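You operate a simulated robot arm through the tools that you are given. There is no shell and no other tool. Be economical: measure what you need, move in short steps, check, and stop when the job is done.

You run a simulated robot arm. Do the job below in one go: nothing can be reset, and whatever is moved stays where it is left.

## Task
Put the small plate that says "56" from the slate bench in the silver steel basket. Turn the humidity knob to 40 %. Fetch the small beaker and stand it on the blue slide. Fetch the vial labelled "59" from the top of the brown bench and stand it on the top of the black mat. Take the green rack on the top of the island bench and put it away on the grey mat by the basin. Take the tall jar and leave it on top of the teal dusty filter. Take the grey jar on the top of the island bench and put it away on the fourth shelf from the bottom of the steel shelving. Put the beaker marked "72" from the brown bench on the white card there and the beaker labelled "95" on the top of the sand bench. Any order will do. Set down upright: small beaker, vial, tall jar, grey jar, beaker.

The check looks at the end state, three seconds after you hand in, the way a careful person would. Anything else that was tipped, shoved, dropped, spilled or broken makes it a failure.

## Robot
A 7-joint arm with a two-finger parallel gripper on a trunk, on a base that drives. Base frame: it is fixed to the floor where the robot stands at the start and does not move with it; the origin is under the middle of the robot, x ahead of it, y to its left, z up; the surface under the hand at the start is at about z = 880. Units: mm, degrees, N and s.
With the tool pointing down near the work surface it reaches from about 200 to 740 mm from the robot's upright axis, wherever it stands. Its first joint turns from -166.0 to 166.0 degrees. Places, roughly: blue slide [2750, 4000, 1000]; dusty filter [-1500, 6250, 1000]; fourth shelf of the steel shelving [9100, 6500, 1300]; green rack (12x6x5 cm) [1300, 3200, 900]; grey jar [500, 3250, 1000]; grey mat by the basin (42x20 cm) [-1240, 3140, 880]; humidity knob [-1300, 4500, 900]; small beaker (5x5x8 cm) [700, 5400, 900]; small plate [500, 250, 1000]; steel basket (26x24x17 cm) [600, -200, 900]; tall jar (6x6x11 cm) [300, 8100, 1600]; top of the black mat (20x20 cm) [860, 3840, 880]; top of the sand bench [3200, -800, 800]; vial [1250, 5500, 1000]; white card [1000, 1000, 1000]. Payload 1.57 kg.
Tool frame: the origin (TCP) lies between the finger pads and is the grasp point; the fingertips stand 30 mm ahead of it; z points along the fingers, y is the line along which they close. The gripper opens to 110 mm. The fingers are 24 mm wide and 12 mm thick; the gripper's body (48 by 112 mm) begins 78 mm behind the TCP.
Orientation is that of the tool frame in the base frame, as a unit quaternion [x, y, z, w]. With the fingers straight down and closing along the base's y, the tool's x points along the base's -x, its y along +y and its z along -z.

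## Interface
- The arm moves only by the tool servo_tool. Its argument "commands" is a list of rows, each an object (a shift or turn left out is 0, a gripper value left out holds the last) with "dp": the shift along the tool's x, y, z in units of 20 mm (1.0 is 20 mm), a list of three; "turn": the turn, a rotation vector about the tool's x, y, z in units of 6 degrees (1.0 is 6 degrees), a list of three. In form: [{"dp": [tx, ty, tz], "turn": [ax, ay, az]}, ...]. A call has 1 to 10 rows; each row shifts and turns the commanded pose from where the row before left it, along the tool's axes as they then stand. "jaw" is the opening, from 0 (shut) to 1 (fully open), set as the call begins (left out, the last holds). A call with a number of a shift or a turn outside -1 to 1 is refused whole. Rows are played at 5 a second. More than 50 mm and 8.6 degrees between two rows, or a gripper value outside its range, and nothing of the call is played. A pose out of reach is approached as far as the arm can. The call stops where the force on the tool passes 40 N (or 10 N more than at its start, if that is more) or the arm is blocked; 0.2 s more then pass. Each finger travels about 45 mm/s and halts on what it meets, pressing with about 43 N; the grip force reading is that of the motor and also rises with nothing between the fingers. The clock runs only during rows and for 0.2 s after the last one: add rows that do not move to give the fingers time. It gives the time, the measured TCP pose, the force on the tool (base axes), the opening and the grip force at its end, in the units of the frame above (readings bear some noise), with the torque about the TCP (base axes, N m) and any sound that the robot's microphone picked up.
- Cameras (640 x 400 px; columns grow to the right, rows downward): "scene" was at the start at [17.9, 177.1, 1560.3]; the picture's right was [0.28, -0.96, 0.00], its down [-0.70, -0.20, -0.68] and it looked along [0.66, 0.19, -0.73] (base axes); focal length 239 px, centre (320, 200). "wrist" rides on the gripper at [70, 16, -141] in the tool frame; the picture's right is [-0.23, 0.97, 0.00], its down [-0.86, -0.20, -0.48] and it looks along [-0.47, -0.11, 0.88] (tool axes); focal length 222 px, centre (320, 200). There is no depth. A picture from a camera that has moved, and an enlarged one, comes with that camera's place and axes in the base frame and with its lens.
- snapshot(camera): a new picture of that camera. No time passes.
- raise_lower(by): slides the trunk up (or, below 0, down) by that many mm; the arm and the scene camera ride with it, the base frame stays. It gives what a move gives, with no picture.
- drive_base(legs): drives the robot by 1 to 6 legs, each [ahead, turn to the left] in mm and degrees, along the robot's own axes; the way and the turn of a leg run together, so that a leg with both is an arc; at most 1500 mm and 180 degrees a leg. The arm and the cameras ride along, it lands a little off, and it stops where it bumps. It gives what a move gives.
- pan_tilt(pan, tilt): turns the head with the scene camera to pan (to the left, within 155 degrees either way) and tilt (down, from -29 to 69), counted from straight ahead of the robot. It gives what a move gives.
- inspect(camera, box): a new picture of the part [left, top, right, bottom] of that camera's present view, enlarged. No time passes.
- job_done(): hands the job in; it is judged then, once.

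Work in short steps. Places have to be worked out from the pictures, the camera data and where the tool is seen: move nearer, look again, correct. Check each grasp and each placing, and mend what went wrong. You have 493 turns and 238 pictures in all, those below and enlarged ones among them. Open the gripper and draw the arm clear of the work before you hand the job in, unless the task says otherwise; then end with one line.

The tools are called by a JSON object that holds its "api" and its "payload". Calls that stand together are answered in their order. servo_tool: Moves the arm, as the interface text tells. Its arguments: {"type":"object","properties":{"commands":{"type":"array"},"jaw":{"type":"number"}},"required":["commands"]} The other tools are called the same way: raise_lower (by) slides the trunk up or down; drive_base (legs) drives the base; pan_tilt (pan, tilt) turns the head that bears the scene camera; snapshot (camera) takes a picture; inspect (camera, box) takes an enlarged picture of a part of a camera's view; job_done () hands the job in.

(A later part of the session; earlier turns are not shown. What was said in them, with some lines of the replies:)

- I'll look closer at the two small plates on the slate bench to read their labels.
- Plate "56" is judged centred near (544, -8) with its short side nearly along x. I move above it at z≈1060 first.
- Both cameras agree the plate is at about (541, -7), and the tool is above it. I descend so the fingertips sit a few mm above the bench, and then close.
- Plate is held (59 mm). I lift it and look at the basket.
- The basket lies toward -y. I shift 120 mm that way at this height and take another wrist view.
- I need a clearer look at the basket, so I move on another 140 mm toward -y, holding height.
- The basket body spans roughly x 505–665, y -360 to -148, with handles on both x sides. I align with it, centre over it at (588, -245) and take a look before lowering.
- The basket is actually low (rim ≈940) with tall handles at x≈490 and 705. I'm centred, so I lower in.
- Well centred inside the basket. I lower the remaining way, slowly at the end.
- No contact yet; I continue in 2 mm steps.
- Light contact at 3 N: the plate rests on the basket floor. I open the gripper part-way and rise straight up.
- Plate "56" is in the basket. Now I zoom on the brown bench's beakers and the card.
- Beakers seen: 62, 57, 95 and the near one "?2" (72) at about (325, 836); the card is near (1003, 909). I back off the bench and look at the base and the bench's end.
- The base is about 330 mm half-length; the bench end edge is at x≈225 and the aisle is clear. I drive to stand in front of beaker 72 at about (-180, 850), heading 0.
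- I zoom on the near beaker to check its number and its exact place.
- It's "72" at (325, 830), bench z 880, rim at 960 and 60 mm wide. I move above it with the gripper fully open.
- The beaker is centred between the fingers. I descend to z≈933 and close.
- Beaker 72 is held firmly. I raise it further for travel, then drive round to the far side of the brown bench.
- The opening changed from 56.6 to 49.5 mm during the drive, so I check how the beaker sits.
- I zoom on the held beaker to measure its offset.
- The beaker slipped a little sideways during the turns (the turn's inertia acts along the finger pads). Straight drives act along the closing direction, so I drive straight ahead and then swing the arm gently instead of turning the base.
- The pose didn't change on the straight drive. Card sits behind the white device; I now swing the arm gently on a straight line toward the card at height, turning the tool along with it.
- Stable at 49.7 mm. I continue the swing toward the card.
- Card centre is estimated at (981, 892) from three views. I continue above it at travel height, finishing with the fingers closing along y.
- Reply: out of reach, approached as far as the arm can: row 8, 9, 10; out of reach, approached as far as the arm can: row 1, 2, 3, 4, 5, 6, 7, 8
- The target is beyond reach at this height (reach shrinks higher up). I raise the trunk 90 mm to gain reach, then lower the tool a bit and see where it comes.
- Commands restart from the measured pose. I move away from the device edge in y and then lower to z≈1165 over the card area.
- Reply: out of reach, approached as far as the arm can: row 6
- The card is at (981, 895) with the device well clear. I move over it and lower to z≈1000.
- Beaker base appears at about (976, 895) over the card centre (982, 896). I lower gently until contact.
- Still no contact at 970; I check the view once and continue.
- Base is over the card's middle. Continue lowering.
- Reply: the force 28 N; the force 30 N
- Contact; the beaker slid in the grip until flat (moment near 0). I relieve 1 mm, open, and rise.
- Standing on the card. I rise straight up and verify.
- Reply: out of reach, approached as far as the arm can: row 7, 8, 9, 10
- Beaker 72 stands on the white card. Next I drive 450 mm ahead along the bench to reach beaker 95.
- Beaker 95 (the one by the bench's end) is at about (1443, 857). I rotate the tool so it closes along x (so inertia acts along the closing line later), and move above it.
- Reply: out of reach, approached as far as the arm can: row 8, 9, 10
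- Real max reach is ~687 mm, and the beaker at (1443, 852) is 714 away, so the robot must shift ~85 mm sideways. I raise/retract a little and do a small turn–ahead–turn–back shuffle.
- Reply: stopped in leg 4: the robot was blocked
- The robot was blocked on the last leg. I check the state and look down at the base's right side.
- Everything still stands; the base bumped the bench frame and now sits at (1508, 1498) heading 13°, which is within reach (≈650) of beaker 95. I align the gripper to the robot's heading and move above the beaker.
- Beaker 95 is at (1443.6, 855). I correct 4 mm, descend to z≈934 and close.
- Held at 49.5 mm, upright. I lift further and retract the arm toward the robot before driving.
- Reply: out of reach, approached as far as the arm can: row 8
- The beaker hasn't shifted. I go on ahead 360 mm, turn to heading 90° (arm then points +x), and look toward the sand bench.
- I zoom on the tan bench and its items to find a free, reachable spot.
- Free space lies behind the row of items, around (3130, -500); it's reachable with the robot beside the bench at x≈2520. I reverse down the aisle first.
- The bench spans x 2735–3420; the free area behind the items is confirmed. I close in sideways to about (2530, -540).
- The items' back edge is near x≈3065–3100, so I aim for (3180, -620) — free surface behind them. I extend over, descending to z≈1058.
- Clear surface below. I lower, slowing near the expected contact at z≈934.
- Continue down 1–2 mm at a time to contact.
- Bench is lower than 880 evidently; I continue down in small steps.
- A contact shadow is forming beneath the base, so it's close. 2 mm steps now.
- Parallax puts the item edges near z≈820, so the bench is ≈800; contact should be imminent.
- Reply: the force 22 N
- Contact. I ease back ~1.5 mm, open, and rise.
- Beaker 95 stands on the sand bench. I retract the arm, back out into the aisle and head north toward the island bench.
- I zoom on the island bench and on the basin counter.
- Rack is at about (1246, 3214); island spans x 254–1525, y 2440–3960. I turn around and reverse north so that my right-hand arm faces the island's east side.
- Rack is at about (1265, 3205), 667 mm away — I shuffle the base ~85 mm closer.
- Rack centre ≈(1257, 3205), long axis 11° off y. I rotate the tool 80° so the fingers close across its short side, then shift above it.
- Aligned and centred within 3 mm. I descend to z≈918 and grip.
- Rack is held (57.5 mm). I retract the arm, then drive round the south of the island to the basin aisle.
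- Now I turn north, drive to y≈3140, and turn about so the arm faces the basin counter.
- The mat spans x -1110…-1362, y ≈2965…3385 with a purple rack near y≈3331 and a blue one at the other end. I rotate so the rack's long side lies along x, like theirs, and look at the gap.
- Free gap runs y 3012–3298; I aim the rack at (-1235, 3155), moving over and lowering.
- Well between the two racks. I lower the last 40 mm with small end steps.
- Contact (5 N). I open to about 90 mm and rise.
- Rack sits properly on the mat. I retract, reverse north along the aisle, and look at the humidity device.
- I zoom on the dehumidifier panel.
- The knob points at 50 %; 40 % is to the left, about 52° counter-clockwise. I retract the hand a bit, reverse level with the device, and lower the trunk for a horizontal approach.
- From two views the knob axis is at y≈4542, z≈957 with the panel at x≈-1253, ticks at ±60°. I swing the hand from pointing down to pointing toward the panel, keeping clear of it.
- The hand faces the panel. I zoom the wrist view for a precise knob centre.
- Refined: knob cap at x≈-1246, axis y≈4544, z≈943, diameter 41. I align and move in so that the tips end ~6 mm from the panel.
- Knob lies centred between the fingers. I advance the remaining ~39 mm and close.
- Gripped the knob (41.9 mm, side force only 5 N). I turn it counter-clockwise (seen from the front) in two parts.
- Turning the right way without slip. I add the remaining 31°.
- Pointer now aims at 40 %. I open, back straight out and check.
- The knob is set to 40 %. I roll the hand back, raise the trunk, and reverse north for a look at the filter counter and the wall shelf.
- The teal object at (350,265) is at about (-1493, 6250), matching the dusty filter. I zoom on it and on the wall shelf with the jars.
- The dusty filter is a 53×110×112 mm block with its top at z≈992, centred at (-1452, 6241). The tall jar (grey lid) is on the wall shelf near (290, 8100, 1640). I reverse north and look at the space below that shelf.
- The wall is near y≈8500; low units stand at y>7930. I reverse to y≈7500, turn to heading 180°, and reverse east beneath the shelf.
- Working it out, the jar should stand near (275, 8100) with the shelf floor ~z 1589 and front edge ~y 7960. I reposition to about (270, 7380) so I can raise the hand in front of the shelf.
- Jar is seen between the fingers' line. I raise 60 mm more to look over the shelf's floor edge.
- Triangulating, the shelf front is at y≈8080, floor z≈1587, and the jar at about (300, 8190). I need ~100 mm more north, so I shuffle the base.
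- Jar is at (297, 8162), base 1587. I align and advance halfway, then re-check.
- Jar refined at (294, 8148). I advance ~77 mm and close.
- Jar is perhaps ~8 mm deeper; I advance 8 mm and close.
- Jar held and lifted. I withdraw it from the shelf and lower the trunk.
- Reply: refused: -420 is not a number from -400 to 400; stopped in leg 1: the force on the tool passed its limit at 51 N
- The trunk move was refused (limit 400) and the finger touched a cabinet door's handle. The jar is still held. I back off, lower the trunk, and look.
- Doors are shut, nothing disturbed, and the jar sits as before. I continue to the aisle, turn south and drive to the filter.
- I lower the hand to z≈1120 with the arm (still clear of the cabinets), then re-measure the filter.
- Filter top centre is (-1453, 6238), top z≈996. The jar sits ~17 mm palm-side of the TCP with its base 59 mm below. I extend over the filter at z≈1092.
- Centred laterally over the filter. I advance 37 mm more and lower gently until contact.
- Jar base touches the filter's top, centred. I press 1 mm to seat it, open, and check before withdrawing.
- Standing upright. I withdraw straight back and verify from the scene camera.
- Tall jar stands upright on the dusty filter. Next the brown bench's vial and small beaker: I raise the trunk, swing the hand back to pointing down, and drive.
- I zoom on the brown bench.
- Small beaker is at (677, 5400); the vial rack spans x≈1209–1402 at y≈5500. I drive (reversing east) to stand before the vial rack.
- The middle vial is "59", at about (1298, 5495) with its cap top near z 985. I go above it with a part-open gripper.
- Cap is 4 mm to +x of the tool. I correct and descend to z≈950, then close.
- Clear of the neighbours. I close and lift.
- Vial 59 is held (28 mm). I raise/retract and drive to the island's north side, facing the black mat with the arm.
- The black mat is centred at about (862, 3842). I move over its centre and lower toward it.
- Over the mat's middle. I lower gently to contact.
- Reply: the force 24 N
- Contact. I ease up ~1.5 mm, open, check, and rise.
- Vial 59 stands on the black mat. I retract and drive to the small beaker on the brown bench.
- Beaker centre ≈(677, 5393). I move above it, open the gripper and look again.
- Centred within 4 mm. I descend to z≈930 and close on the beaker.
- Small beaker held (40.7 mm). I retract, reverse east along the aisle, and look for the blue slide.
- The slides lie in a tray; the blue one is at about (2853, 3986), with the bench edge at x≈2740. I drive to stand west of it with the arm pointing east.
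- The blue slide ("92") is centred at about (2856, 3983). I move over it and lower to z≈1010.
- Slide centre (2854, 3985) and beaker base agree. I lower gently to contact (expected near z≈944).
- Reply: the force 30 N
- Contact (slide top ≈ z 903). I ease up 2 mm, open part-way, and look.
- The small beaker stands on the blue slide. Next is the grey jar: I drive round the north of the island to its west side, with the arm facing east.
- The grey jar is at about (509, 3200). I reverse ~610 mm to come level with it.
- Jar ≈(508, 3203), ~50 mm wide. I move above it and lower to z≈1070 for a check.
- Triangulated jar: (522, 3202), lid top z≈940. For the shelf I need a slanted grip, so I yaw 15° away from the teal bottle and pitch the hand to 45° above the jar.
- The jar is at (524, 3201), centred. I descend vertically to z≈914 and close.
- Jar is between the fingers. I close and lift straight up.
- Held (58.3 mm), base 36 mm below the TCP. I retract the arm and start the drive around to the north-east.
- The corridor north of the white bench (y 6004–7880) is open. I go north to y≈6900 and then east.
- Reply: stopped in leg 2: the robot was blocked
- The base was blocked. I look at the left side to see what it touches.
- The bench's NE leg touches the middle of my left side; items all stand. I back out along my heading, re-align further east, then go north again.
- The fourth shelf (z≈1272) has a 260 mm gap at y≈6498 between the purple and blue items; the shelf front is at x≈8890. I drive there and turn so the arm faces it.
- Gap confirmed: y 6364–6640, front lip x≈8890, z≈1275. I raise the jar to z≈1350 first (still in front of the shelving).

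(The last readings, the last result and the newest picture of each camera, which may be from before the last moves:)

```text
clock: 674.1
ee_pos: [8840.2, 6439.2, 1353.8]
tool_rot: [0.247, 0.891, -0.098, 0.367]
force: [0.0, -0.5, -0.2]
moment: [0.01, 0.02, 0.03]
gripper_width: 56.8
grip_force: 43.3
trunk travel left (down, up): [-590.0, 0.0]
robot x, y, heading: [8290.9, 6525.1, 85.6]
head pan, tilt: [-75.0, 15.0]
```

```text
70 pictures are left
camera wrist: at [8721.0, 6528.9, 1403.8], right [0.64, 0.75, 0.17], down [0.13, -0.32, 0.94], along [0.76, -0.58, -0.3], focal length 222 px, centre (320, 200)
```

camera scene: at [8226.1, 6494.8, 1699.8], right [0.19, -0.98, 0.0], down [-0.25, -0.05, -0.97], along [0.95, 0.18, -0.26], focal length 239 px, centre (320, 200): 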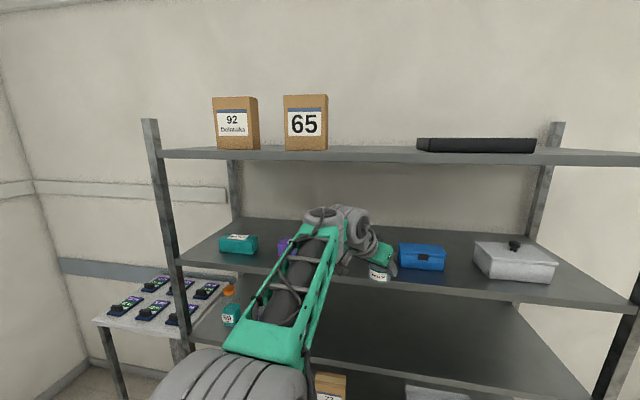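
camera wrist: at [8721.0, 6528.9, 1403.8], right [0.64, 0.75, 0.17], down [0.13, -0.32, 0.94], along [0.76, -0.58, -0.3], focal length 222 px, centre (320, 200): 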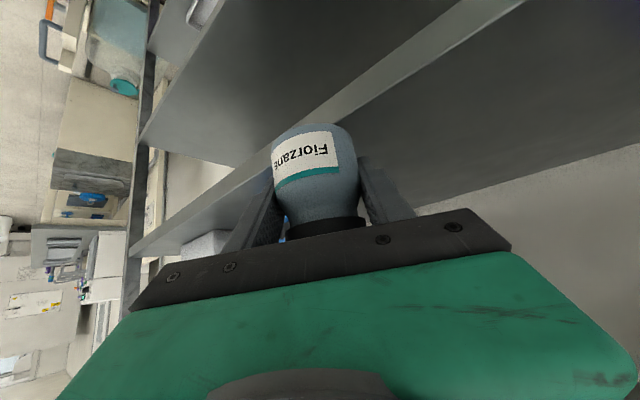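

Path is clear. I move the remaining 120 mm in and to the gap's centre.

{"api": "servo_tool", "payload": {"commands": [{"dp": [-0.36, 0.81, 0.367]}, {"dp": [-0.36, 0.81, 0.367]}, {"dp": [-0.36, 0.81, 0.367]}, {"dp": [-0.36, 0.81, 0.367]}, {"dp": [-0.36, 0.81, 0.367]}, {"dp": [-0.36, 0.81, 0.367]}, {"dp": [-0.36, 0.81, 0.367]}, {}]}}

{"api": "inspect", "payload": {"camera": "scene", "box": [200, 180, 480, 320]}}

{"api": "snapshot", "payload": {"camera": "wrist"}}

```text
clock: 675.9
ee_pos: [8955.7, 6502.8, 1355.2]
tool_rot: [0.246, 0.892, -0.097, 0.368]
force: [-0.3, 0.8, -0.7]
moment: [0.0, 0.01, 0.01]
gripper_width: 56.9
grip_force: 42.9
trunk travel left (down, up): [-590.0, 0.0]
robot x, y, heading: [8290.3, 6524.1, 85.8]
head pan, tilt: [-75.0, 15.0]
```

```text
2.29 times, centred on (340, 250) of scene
camera zoom: at [8225.4, 6494.7, 1699.8], right [0.19, -0.98, 0.0], down [-0.25, -0.05, -0.97], along [0.95, 0.18, -0.26], focal length 546 px, centre (274, 86)
```

zoom: 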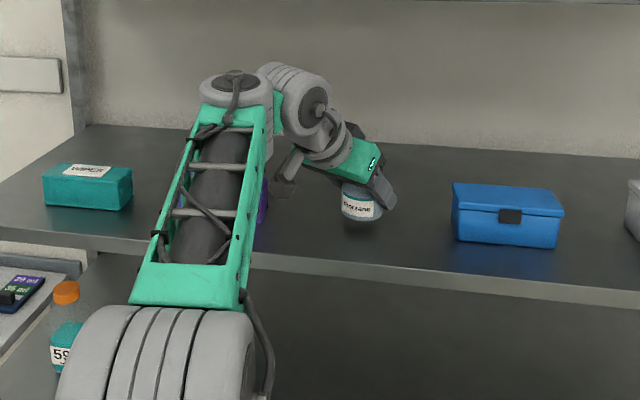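

```text
68 pictures are left
camera wrist: at [8836.9, 6591.1, 1405.1], right [0.64, 0.75, 0.17], down [0.13, -0.32, 0.94], along [0.76, -0.58, -0.3], focal length 222 px, centre (320, 200)
```

wrist: 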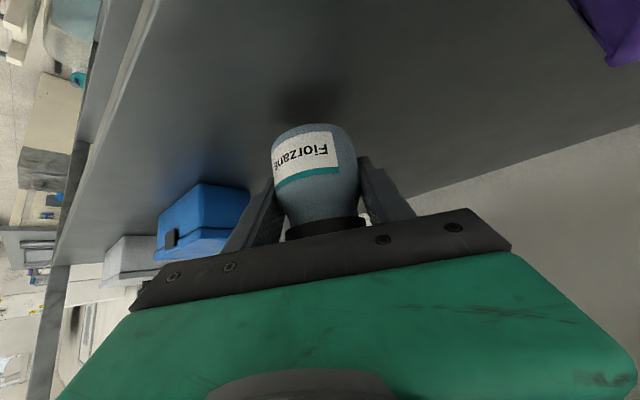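

Jar hovers over free shelf. I lower 32 mm, then in 2 mm steps until contact.

{"api": "servo_tool", "payload": {"commands": [{"dp": [0.35, 0, 0.355]}, {"dp": [0.35, 0, 0.355]}, {"dp": [0.3, 0, 0.3]}, {"dp": [0.1, 0, 0.1]}, {}]}}

{"api": "servo_tool", "payload": {"commands": [{"dp": [0.07, 0, 0.07]}, {"dp": [0.07, 0, 0.07]}, {"dp": [0.07, 0, 0.07]}, {}]}}

{"api": "servo_tool", "payload": {"commands": [{"dp": [0.07, 0, 0.07]}, {"dp": [0.07, 0, 0.07]}, {"dp": [0.07, 0, 0.07]}, {}]}}

```text
clock: 677.1
ee_pos: [8956.4, 6500.9, 1330.8]
tool_rot: [0.246, 0.889, -0.096, 0.374]
force: [6.9, 3.0, 35.7]
moment: [-0.72, -0.03, 0.23]
gripper_width: 57.0
grip_force: 43.4
trunk travel left (down, up): [-590.0, 0.0]
robot x, y, heading: [8296.5, 6528.5, 86.1]
head pan, tilt: [-75.0, 15.0]
```

```text
clock: 677.8
ee_pos: [8959.2, 6500.0, 1331.2]
tool_rot: [0.247, 0.887, -0.095, 0.379]
force: [3.4, -0.6, 8.0]
moment: [-0.1, 0.17, 0.03]
gripper_width: 56.7
grip_force: 43.1
trunk travel left (down, up): [-590.0, 0.0]
robot x, y, heading: [8289.8, 6528.0, 85.7]
head pan, tilt: [-75.0, 15.0]
stopped in row 3: the force on the tool passed its limit at 47 N (the readings are from after the stop); the commanded pose is now the measured one
```

```text
clock: 678.8
ee_pos: [8956.8, 6499.8, 1330.2]
tool_rot: [0.247, 0.885, -0.094, 0.383]
force: [9.5, 0.6, 36.8]
moment: [-0.48, 0.5, 0.21]
gripper_width: 56.7
grip_force: 43.1
trunk travel left (down, up): [-590.0, 0.0]
robot x, y, heading: [8287.1, 6525.7, 85.8]
head pan, tilt: [-75.0, 15.0]
```

Contact came at z≈1330 (shelf top ≈1294). I ease up 2 mm to relieve the pressure and look at the jar's base.

{"api": "servo_tool", "payload": {"commands": [{"dp": [-0.05, 0, -0.05]}, {}]}}

{"api": "inspect", "payload": {"camera": "wrist", "box": [220, 60, 420, 240]}}

{"api": "inspect", "payload": {"camera": "scene", "box": [320, 220, 420, 300]}}

```text
clock: 679.4
ee_pos: [8957.5, 6499.4, 1329.5]
tool_rot: [0.247, 0.886, -0.093, 0.381]
force: [7.0, 1.3, 35.8]
moment: [-0.58, 0.41, 0.24]
gripper_width: 57.0
grip_force: 43.3
trunk travel left (down, up): [-590.0, 0.0]
robot x, y, heading: [8288.1, 6527.6, 85.7]
head pan, tilt: [-75.0, 15.0]
```

```text
2.22 times, centred on (320, 150) of wrist
camera zoom: at [8836.2, 6589.7, 1376.6], right [0.63, 0.75, 0.19], down [0.1, -0.31, 0.94], along [0.77, -0.58, -0.27], focal length 494 px, centre (320, 311)
```

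zoom: 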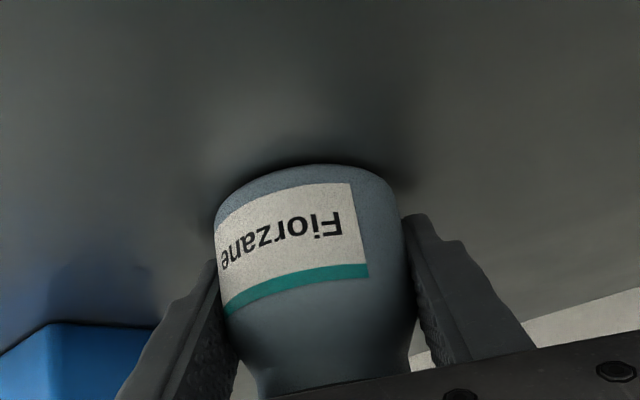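

```text
5.00 times, centred on (370, 260) of scene
camera zoom: at [8223.3, 6495.2, 1699.8], right [0.19, -0.98, 0.0], down [-0.25, -0.05, -0.97], along [0.95, 0.18, -0.26], focal length 1195 px, centre (70, -100)
```

zoom: 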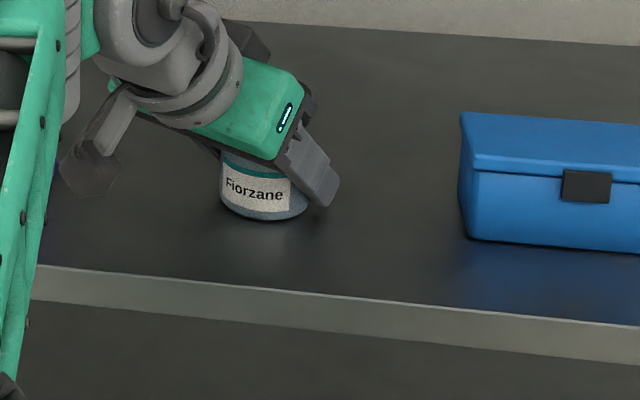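

Still 36 N of pressure, so I ease up another ~3 mm before opening.

{"api": "servo_tool", "payload": {"commands": [{"dp": [-0.05, 0, -0.05]}, {"dp": [-0.04, 0, -0.04]}, {}]}}

```text
clock: 680.2
ee_pos: [8957.1, 6500.6, 1329.4]
tool_rot: [0.246, 0.887, -0.094, 0.38]
force: [5.5, 0.7, 30.0]
moment: [-0.8, 0.15, 0.41]
gripper_width: 56.8
grip_force: 42.5
trunk travel left (down, up): [-590.0, 0.0]
robot x, y, heading: [8290.4, 6523.5, 85.5]
head pan, tilt: [-75.0, 15.0]
```

{"api": "servo_tool", "payload": {"commands": [{"dp": [-0.07, 0, -0.07]}, {"dp": [-0.07, 0, -0.07]}, {}]}}

{"api": "servo_tool", "payload": {"commands": [{"dp": [-0.07, 0, -0.07]}, {}]}}

```text
clock: 681.0
ee_pos: [8956.6, 6499.9, 1330.4]
tool_rot: [0.247, 0.888, -0.095, 0.376]
force: [4.4, 1.8, 17.8]
moment: [-0.57, -0.04, 0.13]
gripper_width: 56.8
grip_force: 43.1
trunk travel left (down, up): [-590.0, 0.0]
robot x, y, heading: [8290.9, 6525.1, 85.5]
head pan, tilt: [-75.0, 15.0]
```

```text
clock: 681.6
ee_pos: [8958.6, 6500.1, 1330.6]
tool_rot: [0.248, 0.889, -0.096, 0.374]
force: [-0.6, 1.7, 5.7]
moment: [-0.17, -0.02, 0.05]
gripper_width: 56.7
grip_force: 43.5
trunk travel left (down, up): [-590.0, 0.0]
robot x, y, heading: [8294.7, 6524.9, 85.7]
head pan, tilt: [-75.0, 15.0]
```

Now only 6 N. I open, then withdraw backward-up along the tool axis.

{"api": "servo_tool", "payload": {"commands": [{}, {}, {}, {}], "jaw": 0.85}}

{"api": "servo_tool", "payload": {"commands": [{"dp": [0, 0, -0.5]}, {"dp": [0, 0, -1]}, {"dp": [0, 0, -1]}, {"dp": [0, 0, -1]}, {"dp": [0, 0, -1]}, {"dp": [0, 0, -1]}, {"dp": [0, 0, -1]}]}}

{"api": "snapshot", "payload": {"camera": "wrist"}}

{"api": "inspect", "payload": {"camera": "scene", "box": [200, 180, 480, 320]}}

```text
clock: 682.6
ee_pos: [8958.6, 6499.7, 1332.9]
tool_rot: [0.247, 0.888, -0.095, 0.375]
force: [-0.3, 0.0, -0.3]
moment: [-0.02, -0.01, 0.02]
gripper_width: 93.3
grip_force: 0.0
trunk travel left (down, up): [-590.0, 0.0]
robot x, y, heading: [8288.6, 6524.2, 85.9]
head pan, tilt: [-75.0, 15.0]
```

```text
clock: 684.2
ee_pos: [8878.8, 6545.1, 1422.3]
tool_rot: [0.248, 0.888, -0.095, 0.377]
force: [-0.5, -0.4, 1.2]
moment: [-0.01, 0.04, -0.02]
gripper_width: 93.5
grip_force: 0.0
trunk travel left (down, up): [-590.0, 0.0]
robot x, y, heading: [8291.6, 6525.4, 85.8]
head pan, tilt: [-75.0, 15.0]
```

```text
65 pictures are left
camera wrist: at [8757.2, 6634.7, 1470.9], right [0.63, 0.75, 0.18], down [0.11, -0.32, 0.94], along [0.77, -0.58, -0.28], focal length 222 px, centre (320, 200)
```

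wrist: 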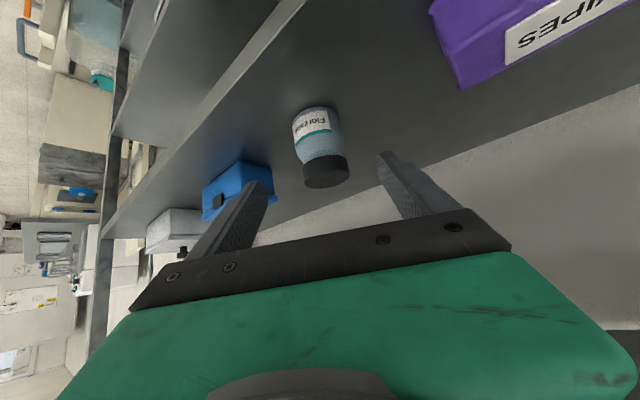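

```text
2.29 times, centred on (340, 250) of scene
camera zoom: at [8225.3, 6494.8, 1699.8], right [0.19, -0.98, 0.0], down [-0.25, -0.05, -0.97], along [0.95, 0.18, -0.26], focal length 546 px, centre (274, 86)
```

zoom: 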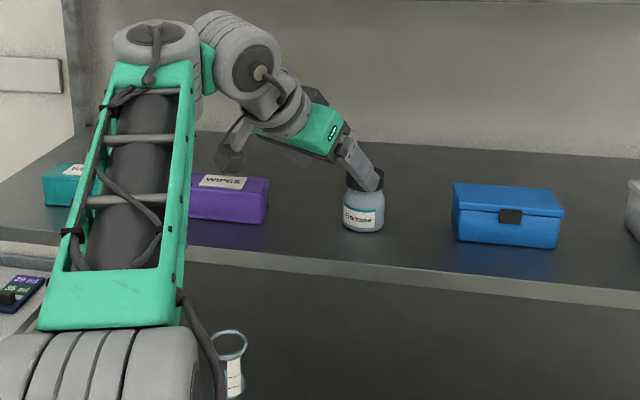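

The grey jar stands upright on the fourth shelf between the purple and blue items. I draw the arm clear.

{"api": "servo_tool", "payload": {"commands": [{"dp": [0.7, -0.6, -0.7]}, {"dp": [0.76, -0.64, -0.76]}, {"dp": [0.76, -0.64, -0.76]}, {"dp": [0.76, -0.64, -0.76]}, {"dp": [0.76, -0.64, -0.76]}, {"dp": [0.76, -0.64, -0.76]}], "jaw": 1}}

{"api": "drive_base", "payload": {"legs": [[0, 20], [200, 0]]}}

{"api": "snapshot", "payload": {"camera": "scene"}}

```text
clock: 685.6
ee_pos: [8727.6, 6544.4, 1421.7]
tool_rot: [0.247, 0.888, -0.095, 0.377]
force: [-0.4, 0.3, 0.7]
moment: [0.01, -0.01, 0.03]
gripper_width: 110.2
grip_force: 0.0
trunk travel left (down, up): [-590.0, 0.0]
robot x, y, heading: [8292.5, 6525.8, 85.8]
head pan, tilt: [-75.0, 15.0]
```

```text
clock: 688.3
ee_pos: [8643.7, 6887.6, 1420.8]
tool_rot: [0.09, 0.917, -0.029, 0.388]
force: [-0.2, -0.1, -0.5]
moment: [0.03, 0.0, 0.0]
gripper_width: 110.0
grip_force: 0.0
trunk travel left (down, up): [-590.0, 0.0]
robot x, y, heading: [8238.0, 6717.2, 105.3]
head pan, tilt: [-75.0, 15.0]
```

```text
63 pictures are left
camera scene: at [8185.2, 6671.4, 1699.8], right [0.51, -0.86, 0.0], down [-0.22, -0.13, -0.97], along [0.83, 0.49, -0.26], focal length 239 px, centre (320, 200)
```

scene: 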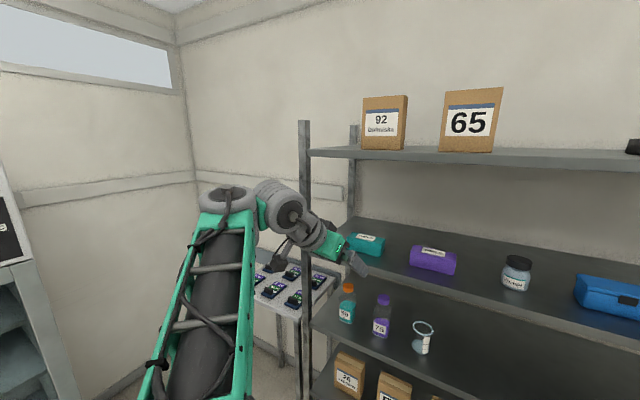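

The arm is clear and the jar, along with its neighbours on the shelf, is standing undisturbed. All nine placements have been checked, so I hand in.

{"api": "job_done", "payload": {}}

```text
The job is handed in.
```

All the listed jobs are done and handed in: I saw each item in its place and upright where asked, the knob is at 40 %, and the small beaker overhangs the blue slide by a few mm but stands firm.
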